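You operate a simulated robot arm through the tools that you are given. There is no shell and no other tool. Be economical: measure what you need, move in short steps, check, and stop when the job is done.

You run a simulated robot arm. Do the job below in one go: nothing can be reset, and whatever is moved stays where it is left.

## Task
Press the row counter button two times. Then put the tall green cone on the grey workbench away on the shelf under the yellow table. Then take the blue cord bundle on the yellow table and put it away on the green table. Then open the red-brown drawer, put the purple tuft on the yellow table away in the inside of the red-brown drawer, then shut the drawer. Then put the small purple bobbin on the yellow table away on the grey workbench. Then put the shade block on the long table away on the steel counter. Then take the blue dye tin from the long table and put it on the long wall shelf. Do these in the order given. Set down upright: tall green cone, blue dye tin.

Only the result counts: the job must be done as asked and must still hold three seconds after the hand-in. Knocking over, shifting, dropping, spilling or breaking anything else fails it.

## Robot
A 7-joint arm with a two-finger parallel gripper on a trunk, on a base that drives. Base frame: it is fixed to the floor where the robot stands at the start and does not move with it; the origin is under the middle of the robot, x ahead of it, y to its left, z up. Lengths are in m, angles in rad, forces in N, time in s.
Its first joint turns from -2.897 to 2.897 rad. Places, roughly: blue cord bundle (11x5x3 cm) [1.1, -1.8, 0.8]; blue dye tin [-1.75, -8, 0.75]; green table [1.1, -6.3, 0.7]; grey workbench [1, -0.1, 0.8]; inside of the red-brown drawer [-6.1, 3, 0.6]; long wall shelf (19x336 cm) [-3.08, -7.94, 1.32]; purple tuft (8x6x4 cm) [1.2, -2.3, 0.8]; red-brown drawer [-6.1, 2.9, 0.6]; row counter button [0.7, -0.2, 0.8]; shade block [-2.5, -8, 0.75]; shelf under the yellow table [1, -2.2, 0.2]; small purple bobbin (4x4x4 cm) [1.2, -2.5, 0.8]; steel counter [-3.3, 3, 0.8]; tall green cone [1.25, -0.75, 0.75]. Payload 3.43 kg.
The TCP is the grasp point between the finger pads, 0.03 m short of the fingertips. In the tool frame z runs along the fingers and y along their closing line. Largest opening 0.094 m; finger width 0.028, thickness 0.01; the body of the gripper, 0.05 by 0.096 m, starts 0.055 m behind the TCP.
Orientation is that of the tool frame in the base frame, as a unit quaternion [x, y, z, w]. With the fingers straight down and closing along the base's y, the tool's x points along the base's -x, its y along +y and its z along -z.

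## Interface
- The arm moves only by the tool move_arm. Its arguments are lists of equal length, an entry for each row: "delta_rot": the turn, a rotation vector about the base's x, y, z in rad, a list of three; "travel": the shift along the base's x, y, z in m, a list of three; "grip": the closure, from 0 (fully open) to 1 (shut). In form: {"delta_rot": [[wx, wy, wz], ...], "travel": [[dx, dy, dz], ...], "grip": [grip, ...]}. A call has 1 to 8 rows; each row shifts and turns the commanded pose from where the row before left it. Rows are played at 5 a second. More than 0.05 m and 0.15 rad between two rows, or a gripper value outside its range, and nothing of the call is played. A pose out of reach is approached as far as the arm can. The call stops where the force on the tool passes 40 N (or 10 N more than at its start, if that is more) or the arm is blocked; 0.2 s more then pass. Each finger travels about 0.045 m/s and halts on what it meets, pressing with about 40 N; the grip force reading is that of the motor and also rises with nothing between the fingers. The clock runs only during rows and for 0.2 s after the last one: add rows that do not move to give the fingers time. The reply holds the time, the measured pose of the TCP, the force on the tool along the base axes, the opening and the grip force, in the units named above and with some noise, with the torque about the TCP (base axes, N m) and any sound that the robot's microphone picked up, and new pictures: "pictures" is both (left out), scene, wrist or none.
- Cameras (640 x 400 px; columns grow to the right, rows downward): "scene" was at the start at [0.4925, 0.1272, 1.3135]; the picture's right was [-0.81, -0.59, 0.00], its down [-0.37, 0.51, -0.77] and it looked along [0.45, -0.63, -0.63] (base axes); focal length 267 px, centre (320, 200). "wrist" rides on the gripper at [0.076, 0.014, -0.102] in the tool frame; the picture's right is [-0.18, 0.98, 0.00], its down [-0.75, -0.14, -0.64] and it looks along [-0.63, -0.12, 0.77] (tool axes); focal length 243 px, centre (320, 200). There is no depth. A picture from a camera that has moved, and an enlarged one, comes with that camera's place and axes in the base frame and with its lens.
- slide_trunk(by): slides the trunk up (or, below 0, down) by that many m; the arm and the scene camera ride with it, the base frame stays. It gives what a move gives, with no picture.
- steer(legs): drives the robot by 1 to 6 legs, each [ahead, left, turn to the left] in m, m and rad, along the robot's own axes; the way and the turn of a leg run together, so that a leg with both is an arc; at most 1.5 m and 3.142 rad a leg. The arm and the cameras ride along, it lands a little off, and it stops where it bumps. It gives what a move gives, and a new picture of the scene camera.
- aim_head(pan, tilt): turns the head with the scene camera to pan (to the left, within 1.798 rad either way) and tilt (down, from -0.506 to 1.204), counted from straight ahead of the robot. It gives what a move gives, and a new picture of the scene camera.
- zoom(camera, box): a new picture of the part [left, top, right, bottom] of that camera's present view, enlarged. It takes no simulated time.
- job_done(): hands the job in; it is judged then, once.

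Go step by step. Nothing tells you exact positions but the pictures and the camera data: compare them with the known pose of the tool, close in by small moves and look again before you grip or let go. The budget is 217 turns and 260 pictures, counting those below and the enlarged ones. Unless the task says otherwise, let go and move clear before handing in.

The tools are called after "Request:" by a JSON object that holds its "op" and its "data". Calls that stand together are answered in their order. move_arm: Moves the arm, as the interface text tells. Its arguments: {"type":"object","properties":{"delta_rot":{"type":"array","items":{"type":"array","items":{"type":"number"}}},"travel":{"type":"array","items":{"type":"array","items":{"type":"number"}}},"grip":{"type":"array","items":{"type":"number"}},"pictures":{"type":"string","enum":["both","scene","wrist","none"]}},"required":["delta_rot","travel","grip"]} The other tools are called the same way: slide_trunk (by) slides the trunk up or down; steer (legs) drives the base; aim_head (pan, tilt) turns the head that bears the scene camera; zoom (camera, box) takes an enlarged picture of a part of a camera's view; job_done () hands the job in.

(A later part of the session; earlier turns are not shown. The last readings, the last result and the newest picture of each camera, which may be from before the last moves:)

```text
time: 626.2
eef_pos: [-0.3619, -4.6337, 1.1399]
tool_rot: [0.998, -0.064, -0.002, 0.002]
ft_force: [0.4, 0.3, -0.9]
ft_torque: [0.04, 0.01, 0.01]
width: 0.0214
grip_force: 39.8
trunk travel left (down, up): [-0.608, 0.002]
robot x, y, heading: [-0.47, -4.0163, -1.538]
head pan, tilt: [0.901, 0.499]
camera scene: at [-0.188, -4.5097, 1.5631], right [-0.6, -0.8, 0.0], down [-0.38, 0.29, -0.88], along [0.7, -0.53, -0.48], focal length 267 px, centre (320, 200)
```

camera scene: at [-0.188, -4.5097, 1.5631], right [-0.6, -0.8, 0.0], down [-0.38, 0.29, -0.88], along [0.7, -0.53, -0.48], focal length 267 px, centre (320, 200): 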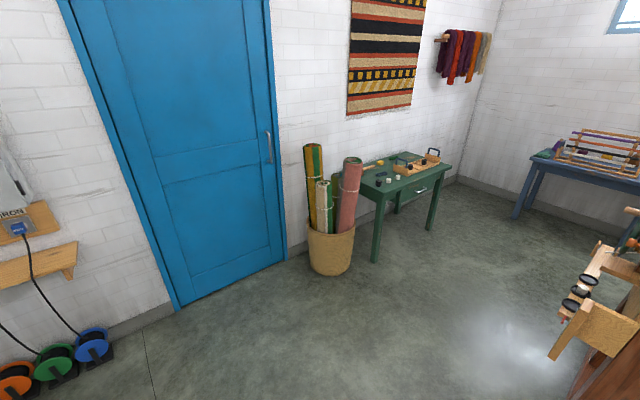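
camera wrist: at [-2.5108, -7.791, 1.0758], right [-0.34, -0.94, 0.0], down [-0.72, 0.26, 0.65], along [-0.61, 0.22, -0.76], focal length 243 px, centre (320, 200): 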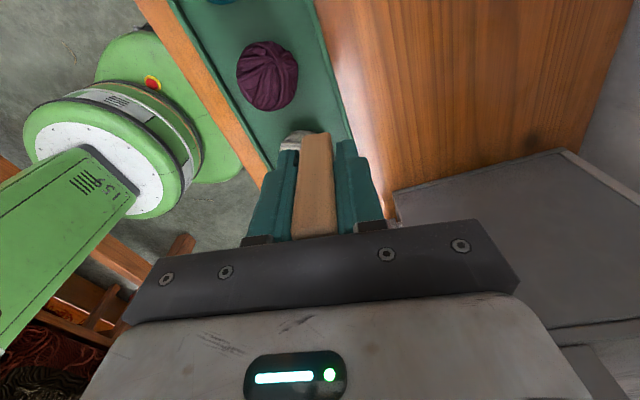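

Request:
{"op": "steer", "data": {"legs": [[0, 0, 3.11], [1.45, 0.05, 0], [1.5, 0, 0], [1.5, 0, 0], [0.9, 0, 0]]}}

```text
time: 659.2
eef_pos: [-0.5494, 1.9799, 1.1408]
tool_rot: [0.086, 0.996, 0.001, 0.003]
ft_force: [-0.5, 0.0, -0.6]
ft_torque: [-0.03, 0.01, -0.03]
width: 0.0214
grip_force: 40.0
trunk travel left (down, up): [-0.608, 0.002]
robot x, y, heading: [-0.4698, 1.3598, 1.559]
head pan, tilt: [0.901, 0.499]
camera scene: at [-0.7266, 1.8656, 1.5631], right [0.63, 0.77, 0.0], down [0.37, -0.3, -0.88], along [-0.68, 0.56, -0.48], focal length 267 px, centre (320, 200)
```

scene: 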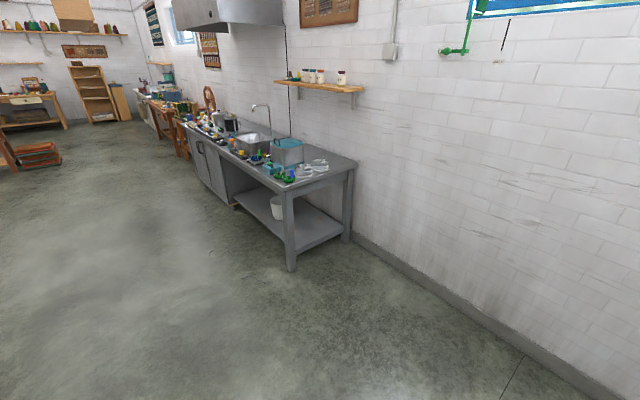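

Sliding left to the counter's near end for a look.

Request:
{"op": "steer", "data": {"legs": [[0, 1.4, 0.012]]}}

Request:
{"op": "aim_head", "data": {"pan": 0.35, "tilt": 0.6}}

```text
time: 666.2
eef_pos: [-1.9492, 2.0043, 1.1408]
tool_rot: [0.053, 0.999, 0.001, 0.003]
ft_force: [-0.9, -0.1, -0.6]
ft_torque: [-0.07, -0.08, 0.02]
width: 0.0216
grip_force: 40.0
trunk travel left (down, up): [-0.608, 0.002]
robot x, y, heading: [-1.8261, 1.394, 1.62]
head pan, tilt: [0.901, 0.499]
camera scene: at [-2.1196, 1.8889, 1.5597], right [0.58, 0.81, 0.0], down [0.39, -0.28, -0.88], along [-0.71, 0.51, -0.48], focal length 267 px, centre (320, 200)
```

scene: 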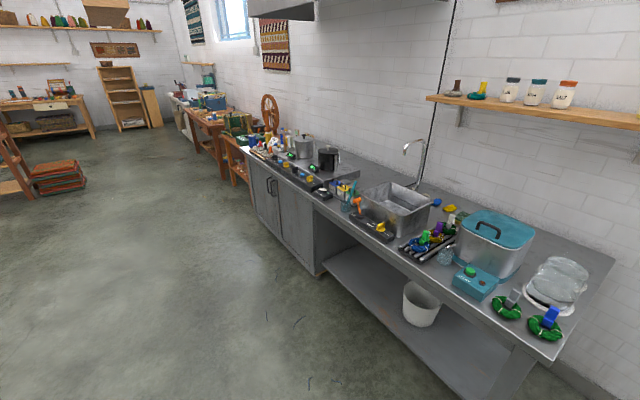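

```text
time: 667.1
eef_pos: [-1.9476, 1.9977, 1.1447]
tool_rot: [0.05, 0.999, 0.004, 0.002]
ft_force: [0.3, -0.7, -1.0]
ft_torque: [0.01, 0.03, -0.01]
width: 0.0214
grip_force: 40.1
trunk travel left (down, up): [-0.608, 0.002]
robot x, y, heading: [-1.8262, 1.3915, 1.621]
head pan, tilt: [0.351, 0.6]
camera scene: at [-2.0774, 1.9068, 1.5538], right [0.92, 0.39, 0.0], down [0.22, -0.52, -0.82], along [-0.32, 0.76, -0.57], focal length 267 px, centre (320, 200)
```

scene: 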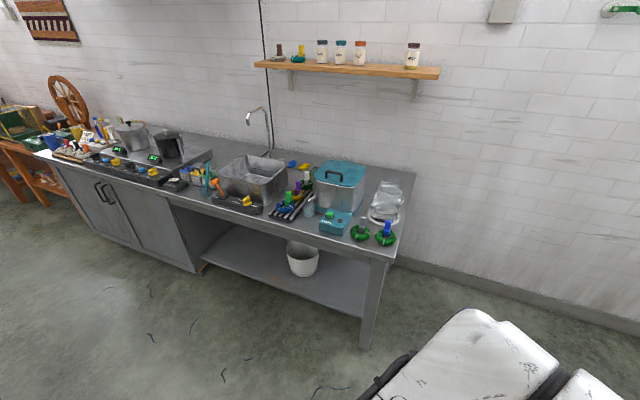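

The counter is crowded; I'll enlarge it to find a free patch.

Request:
{"op": "zoom", "data": {"camera": "scene", "box": [150, 130, 430, 305]}}

Request:
{"op": "zoom", "data": {"camera": "scene", "box": [20, 100, 260, 250]}}

```text
2.29 times, centred on (290, 218) of scene
camera zoom: at [-2.0774, 1.9068, 1.5538], right [0.92, 0.39, 0.0], down [0.22, -0.52, -0.82], along [-0.32, 0.76, -0.57], focal length 610 px, centre (389, 160)
```

zoom: 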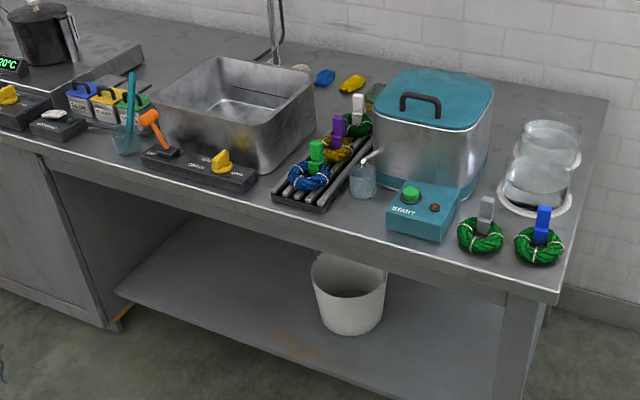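

```text
2.67 times, centred on (140, 175) of scene
camera zoom: at [-2.0774, 1.9068, 1.5538], right [0.92, 0.39, 0.0], down [0.22, -0.52, -0.82], along [-0.32, 0.76, -0.57], focal length 712 px, centre (800, 267)
```

zoom: 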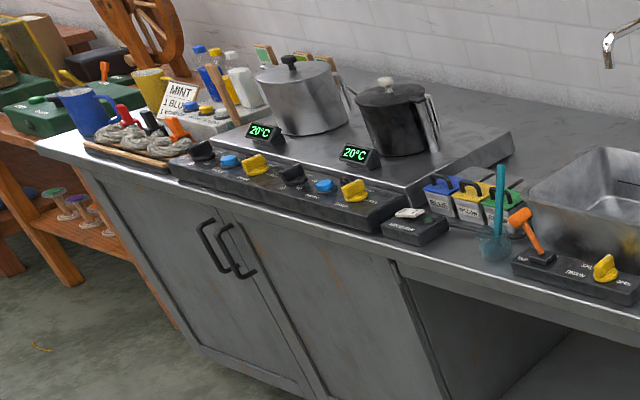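

Two candidates: the back-right corner behind the glass dishes, and the gap between stove and sink. I'll go closer to look at both from above.

Request:
{"op": "steer", "data": {"legs": [[0.4, 0.75, -0.05]]}}

Request:
{"op": "aim_head", "data": {"pan": 0.15, "tilt": 0.7}}

```text
time: 671.7
eef_pos: [-2.6806, 2.3839, 1.1444]
tool_rot: [0.079, 0.997, 0.003, 0.002]
ft_force: [-0.3, -0.1, -0.7]
ft_torque: [0.01, 0.04, 0.01]
width: 0.0213
grip_force: 40.5
trunk travel left (down, up): [-0.608, 0.002]
robot x, y, heading: [-2.5913, 1.7737, 1.569]
head pan, tilt: [0.351, 0.6]
camera scene: at [-2.8144, 2.3013, 1.554], right [0.94, 0.34, 0.0], down [0.19, -0.53, -0.82], along [-0.28, 0.78, -0.57], focal length 267 px, centre (320, 200)
```

scene: 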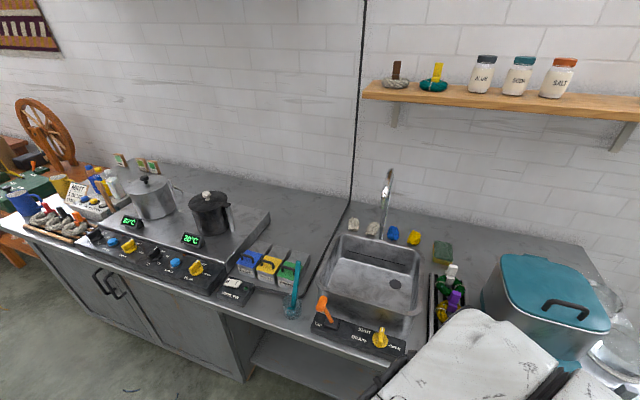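

```text
time: 672.4
eef_pos: [-2.68, 2.3851, 1.1441]
tool_rot: [0.079, 0.997, 0.003, 0.002]
ft_force: [0.0, 0.1, -1.2]
ft_torque: [0.01, 0.04, 0.01]
width: 0.0213
grip_force: 39.9
trunk travel left (down, up): [-0.608, 0.002]
robot x, y, heading: [-2.5893, 1.7725, 1.568]
head pan, tilt: [0.15, 0.7]
camera scene: at [-2.7969, 2.3023, 1.5454], right [0.99, 0.15, 0.0], down [0.1, -0.64, -0.77], along [-0.11, 0.76, -0.64], focal length 267 px, centre (320, 200)
```

scene: 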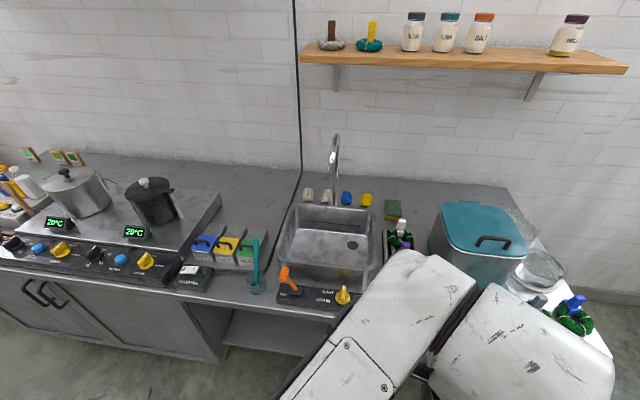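

There's a good free patch between stove and sink, behind the three tins, at about [-3.2, 3.09]. Moving there with the block held high.

Request:
{"op": "steer", "data": {"legs": [[0, 0.52, 0], [0.5, 0, 0]]}}

Request:
{"op": "move_arm", "data": {"delta_rot": [[0, 0, 0], [0, 0, 0], [0, 0, 0], [0, 0, 0], [0, 0, 0]], "travel": [[0, 0.045, 0], [0, 0.045, 0], [0, 0.045, -0.01], [0, 0.04, -0.02], [0, 0, 0]], "grip": [1, 1, 1, 1, 1]}}

```text
time: 678.0
eef_pos: [-3.1963, 2.8961, 1.1436]
tool_rot: [0.077, 0.997, 0.004, 0.002]
ft_force: [-0.5, 0.8, -0.3]
ft_torque: [0.03, 0.05, 0.0]
width: 0.0214
grip_force: 39.6
trunk travel left (down, up): [-0.608, 0.002]
robot x, y, heading: [-3.1045, 2.2844, 1.57]
head pan, tilt: [0.15, 0.7]
camera scene: at [-3.3133, 2.8127, 1.5454], right [0.99, 0.15, 0.0], down [0.1, -0.64, -0.76], along [-0.11, 0.76, -0.64], focal length 267 px, centre (320, 200)
```

scene: 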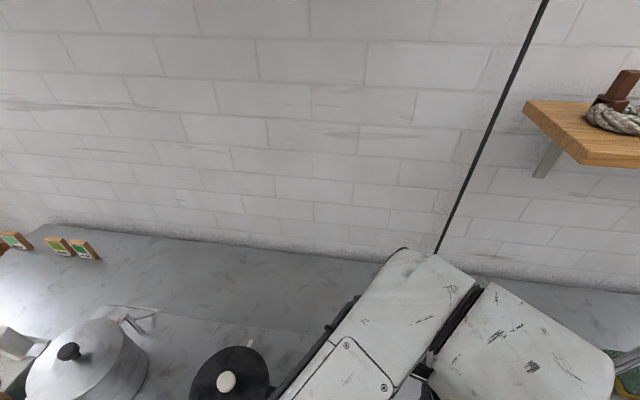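

```text
time: 679.2
eef_pos: [-3.1969, 3.0694, 1.1141]
tool_rot: [0.078, 0.997, 0.003, 0.003]
ft_force: [-0.5, -1.6, 0.0]
ft_torque: [-0.02, 0.02, -0.03]
width: 0.0216
grip_force: 39.7
trunk travel left (down, up): [-0.608, 0.002]
robot x, y, heading: [-3.1066, 2.2881, 1.572]
head pan, tilt: [0.15, 0.7]
camera scene: at [-3.3132, 2.813, 1.5453], right [0.99, 0.15, 0.0], down [0.1, -0.64, -0.76], along [-0.11, 0.76, -0.64], focal length 267 px, centre (320, 200)
camera wrist: at [-3.2698, 3.0942, 1.2167], right [0.33, 0.94, 0.01], down [0.72, -0.26, 0.64], along [0.61, -0.21, -0.77], focal length 243 px, centre (320, 200)
```

scene: 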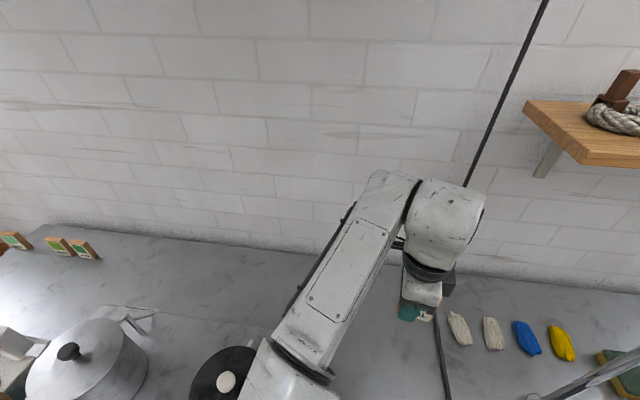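
wrist: 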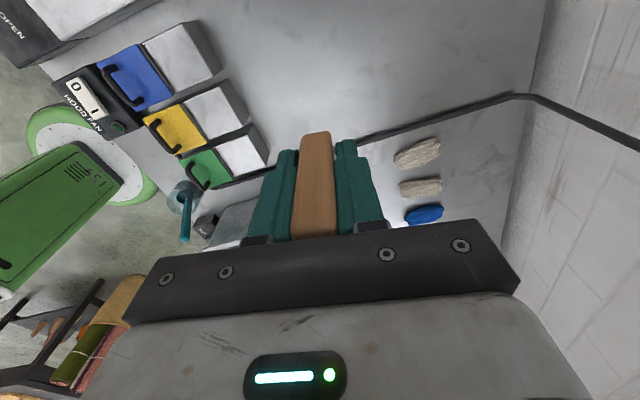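

Directly below is free counter (cable at x≥-3.08, tins at y≤2.99, wall y≈3.36). Shift 3 cm back and descend.

Request:
{"op": "move_arm", "data": {"delta_rot": [[0, 0, 0], [0, 0, 0], [0, 0, 0], [0, 0, 0], [0, 0, 0], [0, 0, 0]], "travel": [[0, 0.03, -0.02], [0, 0, -0.04], [0, 0, -0.04], [0, 0, -0.04], [0, 0, -0.03], [0, 0, 0]], "grip": [1, 1, 1, 1, 1, 1]}}

```text
time: 680.6
eef_pos: [-3.1959, 3.0983, 0.9447]
tool_rot: [0.077, 0.997, 0.003, 0.002]
ft_force: [0.0, -0.3, -0.7]
ft_torque: [0.0, 0.01, 0.0]
width: 0.0215
grip_force: 39.8
trunk travel left (down, up): [-0.608, 0.002]
robot x, y, heading: [-3.1081, 2.287, 1.565]
head pan, tilt: [0.15, 0.7]
camera scene: at [-3.3132, 2.8129, 1.5453], right [0.99, 0.15, 0.0], down [0.1, -0.64, -0.76], along [-0.11, 0.76, -0.64], focal length 267 px, centre (320, 200)
camera wrist: at [-3.2689, 3.1228, 1.0457], right [0.33, 0.94, 0.01], down [0.72, -0.26, 0.64], along [0.61, -0.21, -0.77], focal length 243 px, centre (320, 200)
```

scene: 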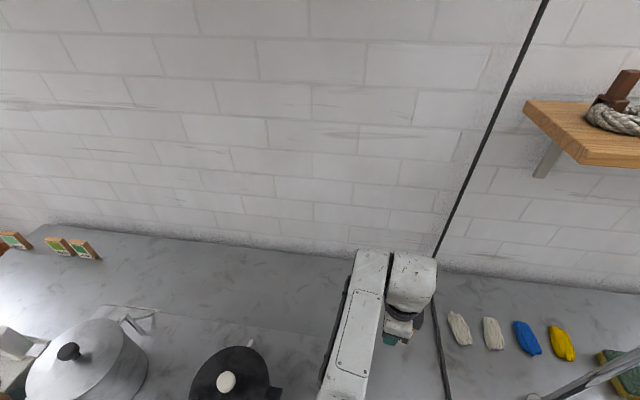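
wrist: 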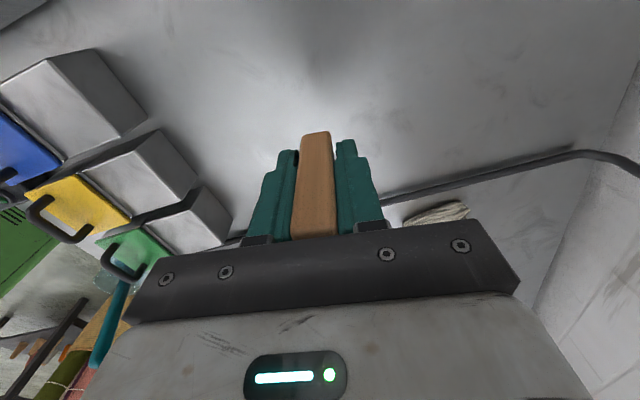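

Nearly down; continuing in small steps to contact.

Request:
{"op": "move_arm", "data": {"delta_rot": [[0, 0, 0], [0, 0, 0], [0, 0, 0], [0, 0, 0], [0, 0, 0], [0, 0, 0], [0, 0, 0]], "travel": [[0, 0, -0.02], [0, 0, -0.012], [0, 0, -0.008], [0, 0, -0.006], [0, 0, -0.006], [0, 0, -0.006], [0, 0, -0.005]], "grip": [1, 1, 1, 1, 1, 1, 1]}}

```text
time: 682.2
eef_pos: [-3.1967, 3.0999, 0.8817]
tool_rot: [0.077, 0.997, 0.004, 0.002]
ft_force: [0.3, -0.4, -0.9]
ft_torque: [0.02, 0.02, -0.05]
width: 0.0216
grip_force: 40.3
trunk travel left (down, up): [-0.608, 0.002]
robot x, y, heading: [-3.1084, 2.2874, 1.574]
head pan, tilt: [0.15, 0.7]
camera scene: at [-3.3132, 2.8128, 1.5453], right [0.99, 0.15, 0.0], down [0.1, -0.64, -0.76], along [-0.11, 0.76, -0.64], focal length 267 px, centre (320, 200)
camera wrist: at [-3.2697, 3.1243, 0.9831], right [0.33, 0.94, 0.01], down [0.72, -0.26, 0.64], along [0.61, -0.21, -0.77], focal length 243 px, centre (320, 200)
```

scene: 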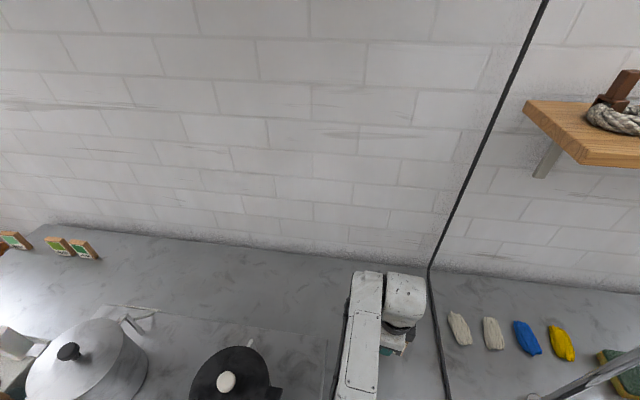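
wrist: 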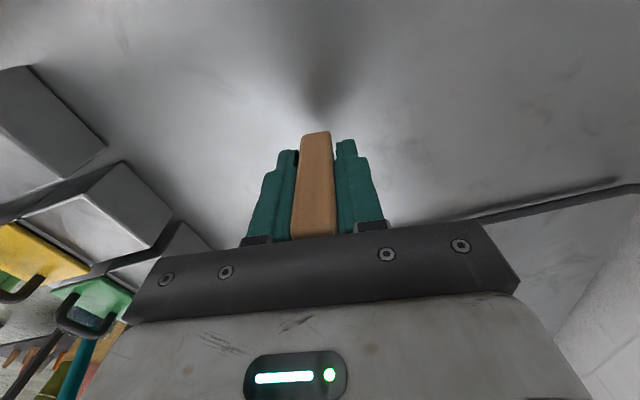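

Request:
{"op": "move_arm", "data": {"delta_rot": [[0, 0, 0], [0, 0, 0], [0, 0, 0], [0, 0, 0], [0, 0, 0], [0, 0, 0], [0, 0, 0]], "travel": [[0, 0, -0.006], [0, 0, -0.006], [0, 0, -0.006], [0, 0, -0.006], [0, 0, -0.006], [0, 0, -0.006], [0, 0, -0.006]], "grip": [1, 1, 1, 1, 1, 1, 1], "pictures": "wrist"}}

```text
time: 683.8
eef_pos: [-3.1964, 3.1008, 0.8386]
tool_rot: [0.078, 0.997, 0.003, 0.002]
ft_force: [-0.2, -0.2, -1.0]
ft_torque: [-0.02, 0.0, 0.0]
width: 0.0213
grip_force: 40.2
trunk travel left (down, up): [-0.608, 0.002]
robot x, y, heading: [-3.1015, 2.2885, 1.569]
head pan, tilt: [0.15, 0.7]
camera wrist: at [-3.2688, 3.1245, 0.9409], right [0.33, 0.94, 0.01], down [0.72, -0.26, 0.64], along [0.61, -0.21, -0.77], focal length 243 px, centre (320, 200)
```

wrist: 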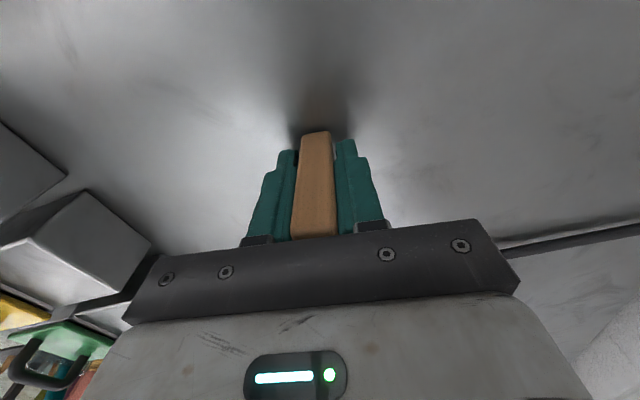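

Request:
{"op": "move_arm", "data": {"delta_rot": [[0, 0, 0], [0, 0, 0], [0, 0, 0], [0, 0, 0], [0, 0, 0]], "travel": [[0, 0, -0.005], [0, 0, -0.005], [0, 0, -0.005], [0, 0, -0.005], [0, 0, -0.005]], "grip": [1, 1, 1, 1, 1], "pictures": "scene"}}

```text
time: 684.4
eef_pos: [-3.1963, 3.1031, 0.8348]
tool_rot: [0.076, 0.997, 0.009, 0.003]
ft_force: [0.4, -2.3, 17.4]
ft_torque: [-0.18, 0.08, 0.0]
width: 0.0214
grip_force: 40.2
trunk travel left (down, up): [-0.608, 0.002]
robot x, y, heading: [-3.102, 2.2881, 1.575]
head pan, tilt: [0.15, 0.7]
stopped in row 3: the force on the tool passed its limit at 41 N (the readings are from after the stop); the commanded pose is now the measured one
camera scene: at [-3.3131, 2.8117, 1.5458], right [0.99, 0.15, 0.0], down [0.1, -0.64, -0.77], along [-0.11, 0.76, -0.64], focal length 267 px, centre (320, 200)
```

scene: 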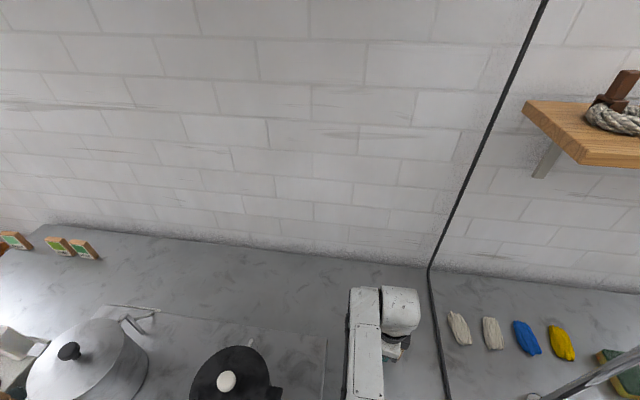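

On the counter. Ease up, open gently halfway, rise.

Request:
{"op": "move_arm", "data": {"delta_rot": [[0, 0, 0], [0, 0, 0], [0, 0, 0], [0, 0, 0], [0, 0, 0]], "travel": [[0, 0, 0.002], [0, 0, 0], [0, 0, 0], [0, 0, 0], [0, 0, 0]], "grip": [1, 0.7, 0.5, 0.3, 0.3], "pictures": "none"}}

Request:
{"op": "move_arm", "data": {"delta_rot": [[0, 0, 0], [0, 0, 0], [0, 0, 0], [0, 0, 0], [0, 0, 0], [0, 0, 0], [0, 0, 0], [0, 0, 0]], "travel": [[0, 0, 0.02], [0, 0, 0.03], [0, 0, 0.04], [0, 0, 0.045], [0, 0, 0.045], [0, 0, 0.045], [0, 0, 0.045], [0, 0, 0.03]], "grip": [0.3, 0.3, 0.3, 0.3, 0.3, 0.3, 0.3, 0.3], "pictures": "wrist"}}

```text
time: 685.6
eef_pos: [-3.196, 3.1033, 0.8335]
tool_rot: [0.078, 0.997, 0.005, 0.002]
ft_force: [-0.1, 0.0, 0.4]
ft_torque: [0.01, 0.01, 0.0]
width: 0.0653
grip_force: 0.0
trunk travel left (down, up): [-0.608, 0.002]
robot x, y, heading: [-3.1069, 2.286, 1.571]
head pan, tilt: [0.15, 0.7]
```

```text
time: 687.4
eef_pos: [-3.1964, 3.1005, 1.1345]
tool_rot: [0.076, 0.997, 0.005, 0.002]
ft_force: [0.1, -0.4, -0.2]
ft_torque: [-0.01, 0.02, -0.04]
width: 0.0659
grip_force: 0.0
trunk travel left (down, up): [-0.608, 0.002]
robot x, y, heading: [-3.1099, 2.2834, 1.575]
head pan, tilt: [0.15, 0.7]
camera wrist: at [-3.2694, 3.1235, 1.2369], right [0.33, 0.94, 0.01], down [0.72, -0.26, 0.64], along [0.61, -0.21, -0.77], focal length 243 px, centre (320, 200)
```

wrist: 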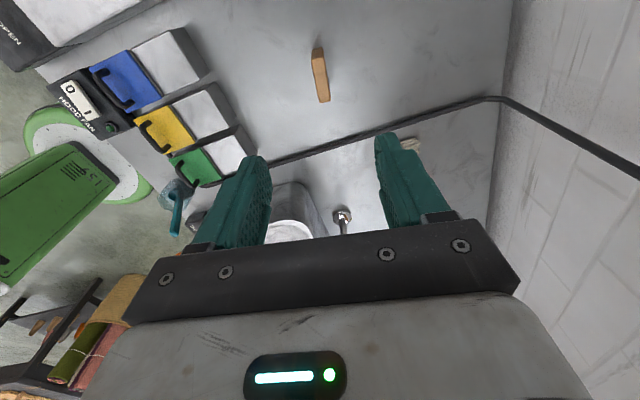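

The shade block stands on the steel counter. Last: the blue tin. First I'll back out and test, in free space, whether the arm reaches shelf height (TCP z≈1.37) with the tool down.

Request:
{"op": "steer", "data": {"legs": [[-0.75, 0, 0]]}}

Request:
{"op": "aim_head", "data": {"pan": 0.0, "tilt": 0.6}}

Request:
{"op": "move_arm", "data": {"delta_rot": [[0, 0, 0], [0, 0, 0], [0, 0, 0], [0, 0, 0], [0, 0, 0], [0, 0, 0]], "travel": [[0, 0, 0.04], [0, 0, 0.04], [0, 0, 0.04], [0, 0, 0.04], [0, 0, 0.04], [0, 0, 0.04]], "grip": [0, 0, 0, 0, 0, 0], "pictures": "scene"}}

```text
time: 691.5
eef_pos: [-3.1906, 2.3434, 1.1352]
tool_rot: [0.085, 0.996, 0.006, 0.003]
ft_force: [-0.6, 0.1, -0.5]
ft_torque: [0.03, -0.03, 0.01]
width: 0.066
grip_force: 0.1
trunk travel left (down, up): [-0.608, 0.002]
robot x, y, heading: [-3.1107, 1.5243, 1.56]
head pan, tilt: [0.15, 0.7]
camera scene: at [-3.3114, 2.0578, 1.5453], right [0.99, 0.13, 0.0], down [0.09, -0.64, -0.76], along [-0.1, 0.76, -0.64], focal length 267 px, centre (320, 200)
```

scene: 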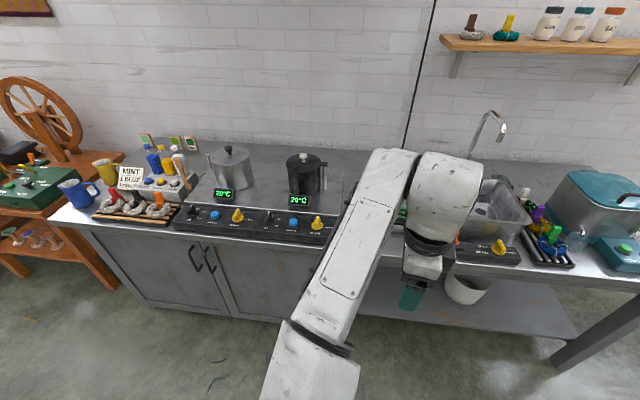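

```text
time: 692.2
eef_pos: [-3.1905, 2.3436, 1.135]
tool_rot: [0.085, 0.996, 0.005, 0.002]
ft_force: [-0.6, 0.5, 0.7]
ft_torque: [0.02, -0.03, 0.01]
width: 0.0658
grip_force: 0.0
trunk travel left (down, up): [-0.608, 0.002]
robot x, y, heading: [-3.1106, 1.5262, 1.552]
head pan, tilt: [0.0, 0.6]
camera scene: at [-3.2987, 2.0619, 1.5539], right [1.0, -0.01, 0.0], down [-0.01, -0.57, -0.82], along [0.01, 0.82, -0.57], focal length 267 px, centre (320, 200)
```

scene: 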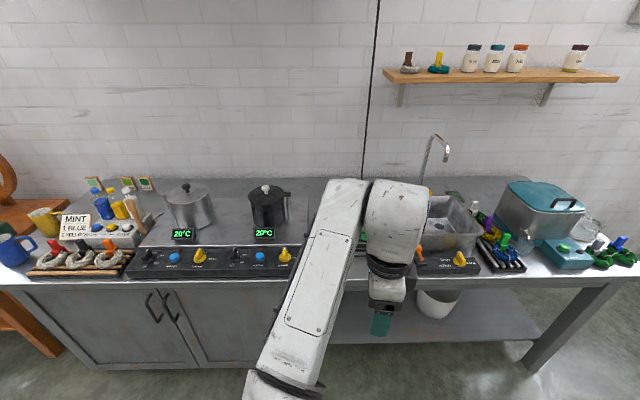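

```text
time: 693.8
eef_pos: [-3.1849, 2.339, 1.3265]
tool_rot: [0.083, 0.994, -0.032, 0.062]
ft_force: [-0.7, 1.1, -0.8]
ft_torque: [-0.02, -0.02, -0.03]
width: 0.094
grip_force: 0.0
trunk travel left (down, up): [-0.608, 0.002]
robot x, y, heading: [-3.1166, 1.5293, 1.555]
head pan, tilt: [0.0, 0.6]
stopped in row 6: the arm was blocked; the commanded pose is now the measured one
camera scene: at [-3.2987, 2.062, 1.554], right [1.0, -0.02, 0.0], down [-0.01, -0.57, -0.82], along [0.01, 0.82, -0.57], focal length 267 px, centre (320, 200)
```

scene: 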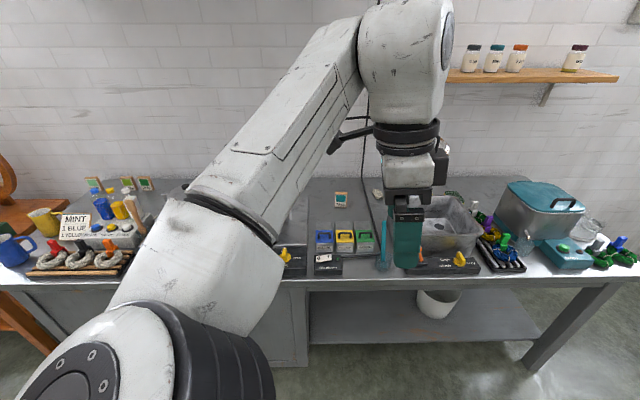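

The elbow meets my head at about z≈1.32 with the tool down, so for the shelf I'll grip the tin with a tool pitched ~40° below horizontal (lower elbow), approaching along the free strip by the wall from the table's near end. First lower, straighten and yaw the hand back.

Request:
{"op": "move_arm", "data": {"delta_rot": [[0.074, 0.118, 0], [0, 0, 0], [0, 0, 0.143], [0, 0, 0.143], [0, 0, 0.143], [0, 0, 0.143], [0, 0, 0.143], [0, 0, 0.143]], "travel": [[0, 0, -0.045], [0, 0, -0.045], [0, 0, -0.045], [0, 0, -0.045], [0, 0, -0.045], [0, 0, -0.03], [0, 0, 0], [0, 0, 0]], "grip": [0, 0, 0, 0, 0, 0, 0, 0], "pictures": "none"}}

Request:
{"op": "move_arm", "data": {"delta_rot": [[0, 0, 0.143], [0, 0, 0.143], [0, 0, 0.143], [0, 0, 0.143], [0, 0, 0.143], [0, 0, 0.143], [0, 0, 0]], "travel": [[0, 0, 0], [0, 0, 0], [0, 0, 0], [0, 0, 0], [0, 0, 0], [0, 0, 0], [0, 0, 0]], "grip": [0, 0, 0, 0, 0, 0, 0], "pictures": "none"}}

Request:
{"op": "move_arm", "data": {"delta_rot": [[0.145, 0, 0], [0.145, 0, 0], [0.145, 0, 0], [0.145, 0, 0], [0.145, 0, 0], [0.145, 0, 0], [0, 0, 0]], "travel": [[0, 0.01, 0], [0, 0, 0], [0, 0, 0], [0, 0, 0], [0, 0, 0], [0, 0, 0], [0, 0, 0]], "grip": [0, 0, 0, 0, 0, 0, 0], "pictures": "scene"}}

```text
time: 695.6
eef_pos: [-3.1854, 2.3365, 1.0733]
tool_rot: [-0.34, 0.941, -0.001, -0.001]
ft_force: [0.7, -0.4, 0.4]
ft_torque: [-0.03, 0.0, -0.01]
width: 0.0937
grip_force: 0.1
trunk travel left (down, up): [-0.608, 0.002]
robot x, y, heading: [-3.1111, 1.5306, 1.557]
head pan, tilt: [0.0, 0.6]
```

```text
time: 697.2
eef_pos: [-3.1854, 2.337, 1.0731]
tool_rot: [-0.701, 0.714, -0.001, -0.002]
ft_force: [-0.4, 0.5, 0.4]
ft_torque: [0.0, -0.04, -0.01]
width: 0.0939
grip_force: 0.0
trunk travel left (down, up): [-0.608, 0.002]
robot x, y, heading: [-3.1147, 1.5275, 1.557]
head pan, tilt: [0.0, 0.6]
```

```text
time: 698.8
eef_pos: [-3.1854, 2.348, 1.0727]
tool_rot: [-0.635, 0.648, 0.302, 0.294]
ft_force: [0.4, -1.5, -0.4]
ft_torque: [0.03, 0.01, -0.01]
width: 0.0938
grip_force: 0.1
trunk travel left (down, up): [-0.608, 0.002]
robot x, y, heading: [-3.1093, 1.5297, 1.552]
head pan, tilt: [0.0, 0.6]
camera scene: at [-3.2985, 2.0618, 1.554], right [1.0, -0.02, 0.0], down [-0.01, -0.56, -0.83], along [0.01, 0.82, -0.57], focal length 267 px, centre (320, 200)
```

scene: 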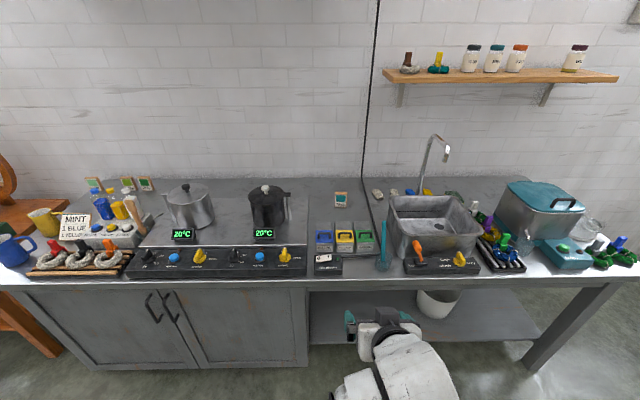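

Good; the shade block is also visible on the counter. Now test raising in this pitched pose.

Request:
{"op": "move_arm", "data": {"delta_rot": [[0, 0, 0], [0, 0, 0], [0, 0, 0], [0, 0, 0], [0, 0, 0], [0, 0, 0], [0, 0, 0]], "travel": [[0, 0, 0.045], [0, 0, 0.045], [0, 0, 0.045], [0, 0, 0.045], [0, 0, 0.045], [0, 0, 0.045], [0, 0, 0.04]], "grip": [0, 0, 0, 0, 0, 0, 0], "pictures": "scene"}}

```text
time: 700.4
eef_pos: [-3.1854, 2.3482, 1.3809]
tool_rot: [-0.635, 0.649, 0.3, 0.294]
ft_force: [0.5, 0.3, 0.2]
ft_torque: [0.01, 0.05, 0.0]
width: 0.0942
grip_force: 0.1
trunk travel left (down, up): [-0.608, 0.002]
robot x, y, heading: [-3.1133, 1.5243, 1.553]
head pan, tilt: [0.0, 0.6]
camera scene: at [-3.2984, 2.0619, 1.5539], right [1.0, -0.02, 0.0], down [-0.01, -0.57, -0.82], along [0.01, 0.82, -0.57], focal length 267 px, centre (320, 200)
```

scene: 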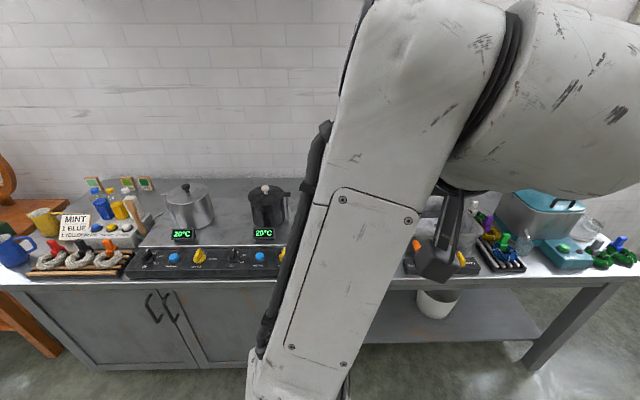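

The pitched pose reaches z≈1.38 freely. Now I'll lower to a travel height and drive back towards the long table, using long combined drives.

Request:
{"op": "move_arm", "data": {"delta_rot": [[0, 0, 0], [0, 0, 0], [0, 0, 0], [0, 0, 0], [0, 0, 0]], "travel": [[0, 0, -0.045], [0, 0, -0.045], [0, 0, -0.045], [0, 0, -0.045], [0, 0, -0.03]], "grip": [0, 0, 0, 0, 0], "pictures": "none"}}

Request:
{"op": "steer", "data": {"legs": [[0, -1.5, 0.015], [0, -1.15, 0], [0, 0, -3.12], [1.5, 0, 0], [1.5, 0, 0], [1.2, 0, 0]]}}

```text
time: 701.6
eef_pos: [-3.1863, 2.3483, 1.1737]
tool_rot: [-0.635, 0.648, 0.301, 0.294]
ft_force: [-0.5, 0.0, 0.1]
ft_torque: [0.02, -0.02, -0.01]
width: 0.0939
grip_force: 0.1
trunk travel left (down, up): [-0.608, 0.002]
robot x, y, heading: [-3.111, 1.5287, 1.549]
head pan, tilt: [0.0, 0.6]
```

```text
time: 741.6
eef_pos: [0.0726, -3.477, 1.1754]
tool_rot: [0.614, 0.668, -0.278, 0.316]
ft_force: [-0.1, 0.1, -0.4]
ft_torque: [0.01, 0.01, 0.01]
width: 0.0941
grip_force: 0.0
trunk travel left (down, up): [-0.608, 0.002]
robot x, y, heading: [-0.0835, -2.6673, -1.479]
head pan, tilt: [0.0, 0.6]
camera scene: at [0.1557, -3.1772, 1.554], right [-1.0, -0.09, 0.0], down [-0.05, 0.56, -0.82], along [0.07, -0.82, -0.57], focal length 267 px, centre (320, 200)
```

scene: 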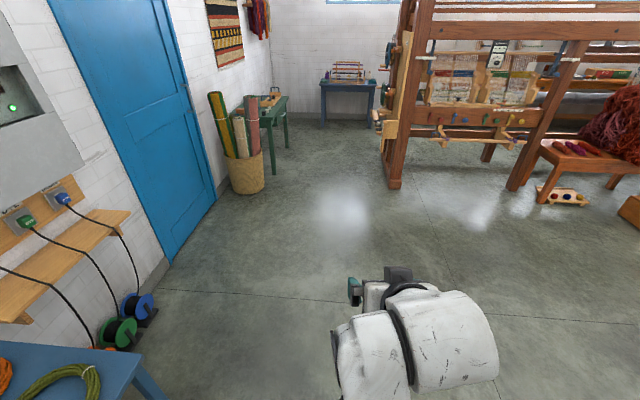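

Request:
{"op": "steer", "data": {"legs": [[0, 0, -0.095], [1.4, 0.2, 0], [1.4, 0.18, 0], [1.0, 0, 0]]}}

```text
time: 760.6
eef_pos: [0.1664, -7.2885, 1.1739]
tool_rot: [0.665, 0.617, -0.302, 0.292]
ft_force: [0.3, 0.6, -0.4]
ft_torque: [-0.01, -0.01, -0.01]
width: 0.0939
grip_force: 0.0
trunk travel left (down, up): [-0.608, 0.002]
robot x, y, heading: [0.1347, -6.4649, -1.639]
head pan, tilt: [0.0, 0.6]
camera scene: at [0.2947, -7.005, 1.554], right [-1.0, 0.07, 0.0], down [0.04, 0.56, -0.82], along [-0.06, -0.82, -0.57], focal length 267 px, centre (320, 200)
```

scene: 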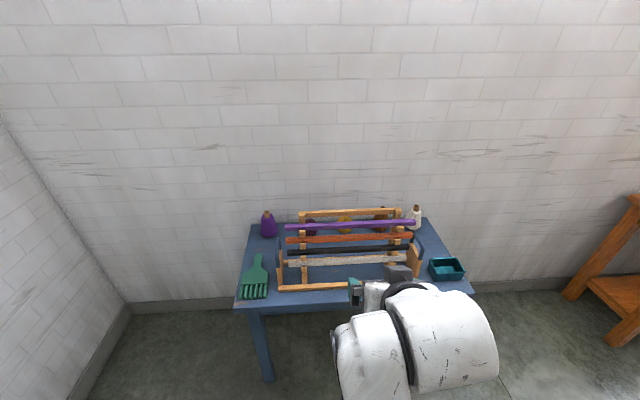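

Request:
{"op": "steer", "data": {"legs": [[0, 0.15, 0], [0, 0, 0.07], [0.71, 0, 0], [0, -0.87, 0]]}}

```text
time: 770.1
eef_pos: [-0.4908, -8.0186, 1.1747]
tool_rot: [0.642, 0.642, -0.29, 0.303]
ft_force: [-0.2, -0.3, 0.1]
ft_torque: [0.01, -0.01, 0.02]
width: 0.0938
grip_force: 0.0
trunk travel left (down, up): [-0.608, 0.002]
robot x, y, heading: [-0.5818, -7.1963, -1.567]
head pan, tilt: [0.0, 0.6]
camera scene: at [-0.3828, -7.7272, 1.554], right [-1.0, -0.01, 0.0], down [0.0, 0.57, -0.82], along [0.0, -0.82, -0.57], focal length 267 px, centre (320, 200)
```

scene: 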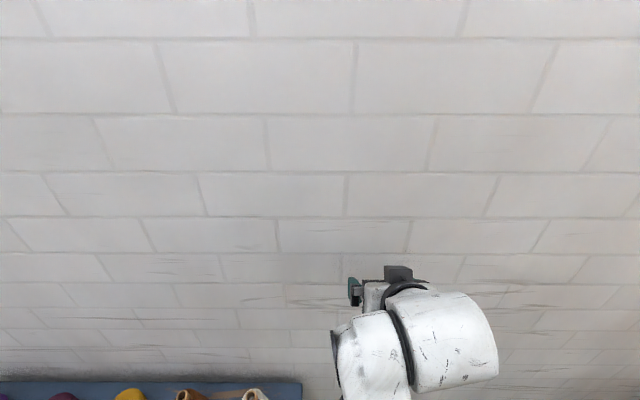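

Turning towards the table's end (pointing mostly −x).

Request:
{"op": "steer", "data": {"legs": [[0, 0, -1.333]]}}

Request:
{"op": "move_arm", "data": {"delta_rot": [[0, 0, 0], [0, 0, 0], [0, 0, 0], [0, 0, 0], [0, 0, 0]], "travel": [[0, 0, -0.04], [0, 0, -0.04], [0, 0, -0.04], [0, 0, -0.035], [0, 0, 0]], "grip": [0, 0, 0, 0, 0], "pictures": "none"}}

```text
time: 773.8
eef_pos: [-1.3531, -7.4884, 1.1744]
tool_rot: [0.901, 0.111, -0.415, 0.06]
ft_force: [0.2, -0.3, 0.2]
ft_torque: [0.05, 0.0, 0.0]
width: 0.0938
grip_force: 0.1
trunk travel left (down, up): [-0.608, 0.002]
robot x, y, heading: [-0.581, -7.1993, -2.888]
head pan, tilt: [0.0, 0.6]
camera scene: at [-1.0458, -7.5194, 1.554], right [-0.25, 0.97, 0.0], down [0.55, 0.14, -0.82], along [-0.8, -0.21, -0.57], focal length 267 px, centre (320, 200)
```

scene: 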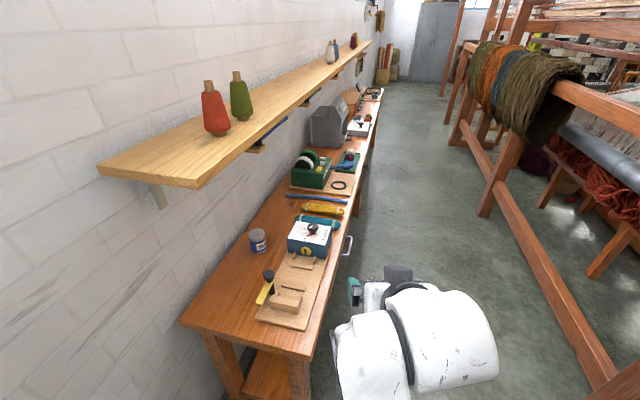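

```text
time: 775.0
eef_pos: [-1.3546, -7.4861, 1.017]
tool_rot: [0.9, 0.111, -0.416, 0.06]
ft_force: [0.8, -0.6, 0.7]
ft_torque: [0.01, -0.01, -0.02]
width: 0.094
grip_force: 0.0
trunk travel left (down, up): [-0.608, 0.002]
robot x, y, heading: [-0.5803, -7.1984, -2.888]
head pan, tilt: [0.0, 0.6]
```

The tin measures [-1.716, -7.941]; the shelf's near end is at x≈-1.39, the red cone on it at x≈-1.64. Moving diagonally so the hand comes above the tin, slightly short.

Request:
{"op": "steer", "data": {"legs": [[0.41, 0.345, 0]]}}

Request:
{"op": "move_arm", "data": {"delta_rot": [[0, 0, 0], [0, 0, 0]], "travel": [[0, 0, -0.03], [0, 0, 0]], "grip": [0, 0], "pictures": "wrist"}}

```text
time: 778.1
eef_pos: [-1.6639, -7.9205, 1.0176]
tool_rot: [0.901, 0.11, -0.416, 0.06]
ft_force: [0.3, -0.2, 0.6]
ft_torque: [-0.03, -0.03, 0.01]
width: 0.094
grip_force: 0.1
trunk travel left (down, up): [-0.608, 0.002]
robot x, y, heading: [-0.8933, -7.6349, -2.892]
head pan, tilt: [0.0, 0.6]
camera scene: at [-1.3563, -7.9536, 1.554], right [-0.25, 0.97, 0.0], down [0.55, 0.14, -0.82], along [-0.8, -0.2, -0.57], focal length 267 px, centre (320, 200)
```

scene: 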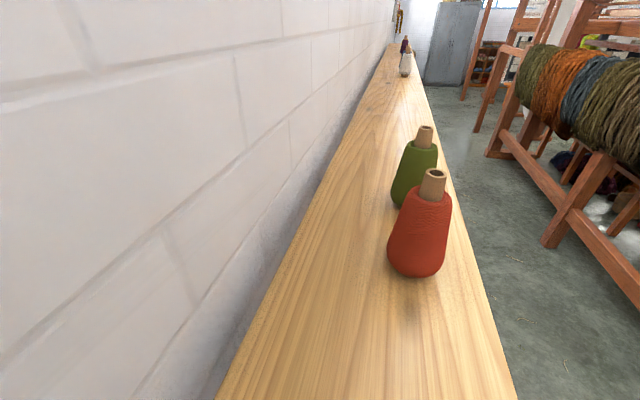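

```text
time: 778.7
eef_pos: [-1.6638, -7.9193, 0.9878]
tool_rot: [0.9, 0.111, -0.416, 0.06]
ft_force: [-0.2, -0.4, 0.8]
ft_torque: [-0.02, 0.02, -0.02]
width: 0.0941
grip_force: 0.1
trunk travel left (down, up): [-0.608, 0.002]
robot x, y, heading: [-0.8905, -7.634, -2.892]
head pan, tilt: [0.0, 0.6]
camera wrist: at [-1.537, -7.9023, 0.9958], right [0.13, -0.98, 0.16], down [-0.04, 0.15, 0.99], along [-0.99, -0.13, -0.02], focal length 243 px, centre (320, 200)
```

wrist: 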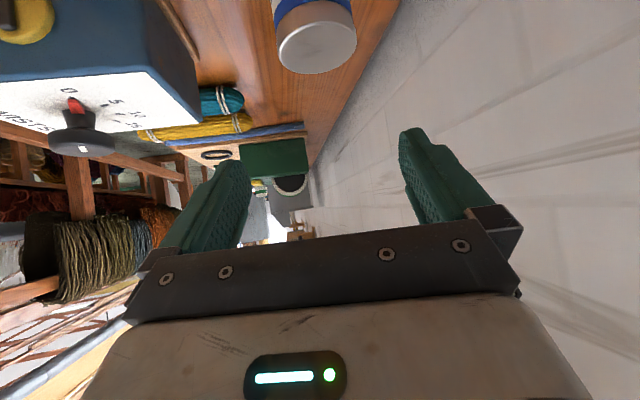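

Tin lid centre at about [-1.703, -7.94]; the fingers are centred on it. Lowering onto it.

Request:
{"op": "move_arm", "data": {"delta_rot": [[0, 0, 0], [0, 0, 0], [0, 0, 0], [0, 0, 0], [0, 0, 0]], "travel": [[-0.012, -0.006, -0.035], [-0.012, -0.006, -0.035], [-0.008, -0.005, -0.035], [-0.004, -0.002, -0.03], [0, 0, 0]], "grip": [0, 0, 0, 0, 0], "pictures": "wrist"}}

```text
time: 779.9
eef_pos: [-1.7014, -7.9395, 0.853]
tool_rot: [0.9, 0.11, -0.417, 0.061]
ft_force: [-0.3, 0.0, -0.2]
ft_torque: [-0.02, 0.02, 0.0]
width: 0.0941
grip_force: 0.2
trunk travel left (down, up): [-0.608, 0.002]
robot x, y, heading: [-0.8936, -7.6389, -2.892]
head pan, tilt: [0.0, 0.6]
camera wrist: at [-1.5733, -7.9229, 0.8616], right [0.13, -0.98, 0.16], down [-0.04, 0.15, 0.99], along [-0.99, -0.13, -0.02], focal length 243 px, centre (320, 200)
```

wrist: 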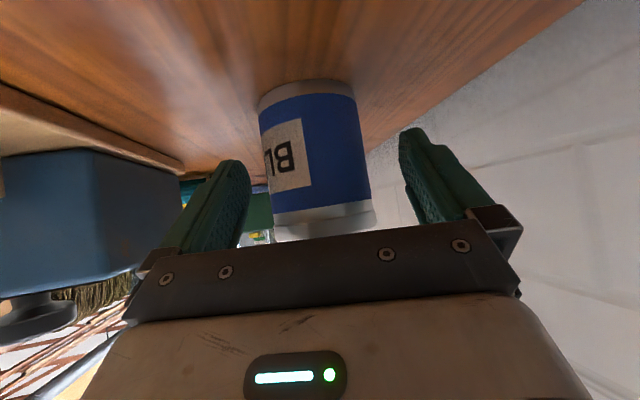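

Closing on the tin.

Request:
{"op": "move_arm", "data": {"delta_rot": [[0, 0, 0], [0, 0, 0], [0, 0, 0], [0, 0, 0], [0, 0, 0]], "travel": [[0, 0, -0.005], [0, 0, 0], [0, 0, 0], [0, 0, 0], [0, 0, 0]], "grip": [0.2, 1, 1, 1, 1], "pictures": "none"}}

Request:
{"op": "move_arm", "data": {"delta_rot": [[0, 0, 0], [0, 0, 0], [0, 0, 0], [0, 0, 0], [0, 0, 0]], "travel": [[0, 0, 0.02], [0, 0, 0.04], [0, 0, 0.045], [0, 0, 0.045], [0, 0, 0.01]], "grip": [1, 1, 1, 1, 1], "pictures": "wrist"}}

```text
time: 781.1
eef_pos: [-1.7004, -7.9393, 0.8474]
tool_rot: [0.901, 0.11, -0.416, 0.06]
ft_force: [-0.4, 0.8, 1.1]
ft_torque: [0.12, 0.13, -0.06]
width: 0.0601
grip_force: 39.2
trunk travel left (down, up): [-0.608, 0.002]
robot x, y, heading: [-0.8871, -7.6315, -2.897]
head pan, tilt: [0.0, 0.6]
```

```text
time: 782.3
eef_pos: [-1.6996, -7.9381, 1.0079]
tool_rot: [0.901, 0.111, -0.415, 0.06]
ft_force: [-0.4, -1.1, -1.9]
ft_torque: [0.06, -0.05, 0.0]
width: 0.0603
grip_force: 40.1
trunk travel left (down, up): [-0.608, 0.002]
robot x, y, heading: [-0.8913, -7.6354, -2.888]
head pan, tilt: [0.0, 0.6]
camera wrist: at [-1.5713, -7.9214, 1.0159], right [0.13, -0.98, 0.16], down [-0.04, 0.15, 0.99], along [-0.99, -0.13, -0.02], focal length 243 px, centre (320, 200)
```

wrist: 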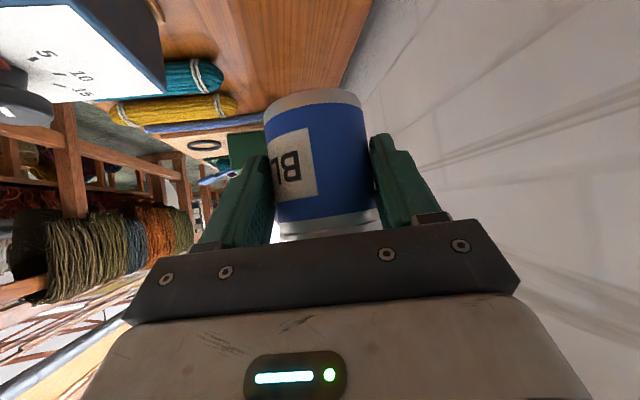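

Tin held upright. I'll reverse out the same diagonal, then raise.

Request:
{"op": "steer", "data": {"legs": [[-0.41, -0.345, 0]]}}

Request:
{"op": "move_arm", "data": {"delta_rot": [[0, 0, 0], [0, 0, 0], [0, 0, 0], [0, 0, 0], [0, 0, 0], [0, 0, 0], [0, 0, 0], [0, 0, 0]], "travel": [[0, 0, 0.05], [0, 0, 0.05], [0, 0, 0.05], [0, 0, 0.05], [0, 0, 0.05], [0, 0, 0.05], [0, 0, 0.05], [0, 0, 0.045]], "grip": [1, 1, 1, 1, 1, 1, 1, 1], "pictures": "none"}}

```text
time: 785.4
eef_pos: [-1.3875, -7.4962, 1.0069]
tool_rot: [0.901, 0.107, -0.417, 0.058]
ft_force: [0.2, 0.2, -1.9]
ft_torque: [0.0, -0.03, -0.02]
width: 0.0599
grip_force: 40.1
trunk travel left (down, up): [-0.608, 0.002]
robot x, y, heading: [-0.5736, -7.2034, -2.899]
head pan, tilt: [0.0, 0.6]
camera scene: at [-1.0439, -7.5154, 1.5539], right [-0.24, 0.97, 0.0], down [0.55, 0.14, -0.82], along [-0.8, -0.2, -0.57], focal length 267 px, centre (320, 200)
```

scene: 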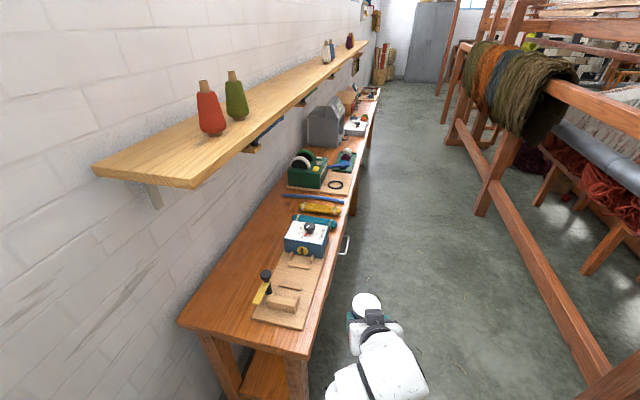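

```text
time: 787.2
eef_pos: [-1.387, -7.5008, 1.4019]
tool_rot: [0.901, 0.108, -0.415, 0.058]
ft_force: [-0.1, -0.7, -2.0]
ft_torque: [0.01, -0.03, 0.0]
width: 0.0599
grip_force: 40.1
trunk travel left (down, up): [-0.608, 0.002]
robot x, y, heading: [-0.5764, -7.2006, -2.9]
head pan, tilt: [0.0, 0.6]
```

Reached z≈1.40. A little higher, then turn left so the tin comes before the shelf's end.

Request:
{"op": "move_arm", "data": {"delta_rot": [[0, 0, 0], [0, 0, 0]], "travel": [[0, 0, 0.015], [0, 0, 0]], "grip": [1, 1], "pictures": "none"}}

Request:
{"op": "steer", "data": {"legs": [[0, 0, 0.5]]}}

```text
time: 787.8
eef_pos: [-1.388, -7.5002, 1.4169]
tool_rot: [0.901, 0.107, -0.417, 0.058]
ft_force: [-0.4, -0.3, -2.5]
ft_torque: [0.01, -0.02, 0.01]
width: 0.0601
grip_force: 39.6
trunk travel left (down, up): [-0.608, 0.002]
robot x, y, heading: [-0.5787, -7.2006, -2.899]
head pan, tilt: [0.0, 0.6]
```

```text
time: 789.6
eef_pos: [-1.1434, -7.8515, 1.4168]
tool_rot: [0.846, 0.328, -0.389, 0.16]
ft_force: [-0.2, -0.1, -1.9]
ft_torque: [0.03, 0.0, 0.02]
width: 0.0599
grip_force: 40.2
trunk travel left (down, up): [-0.608, 0.002]
robot x, y, heading: [-0.5737, -7.1985, -2.397]
head pan, tilt: [0.0, 0.6]
camera scene: at [-0.8345, -7.7015, 1.5539], right [-0.68, 0.74, 0.0], down [0.42, 0.38, -0.82], along [-0.61, -0.56, -0.57], focal length 267 px, centre (320, 200)
```

scene: 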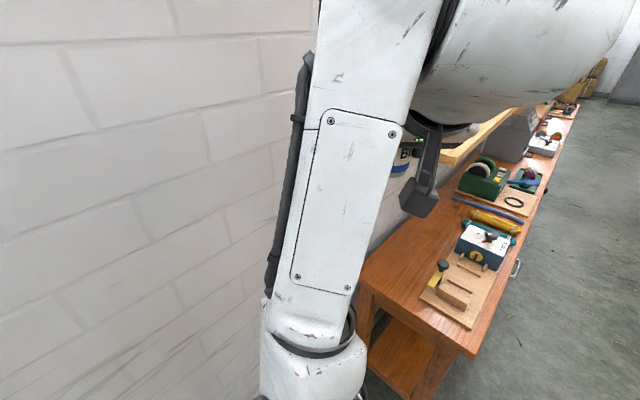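

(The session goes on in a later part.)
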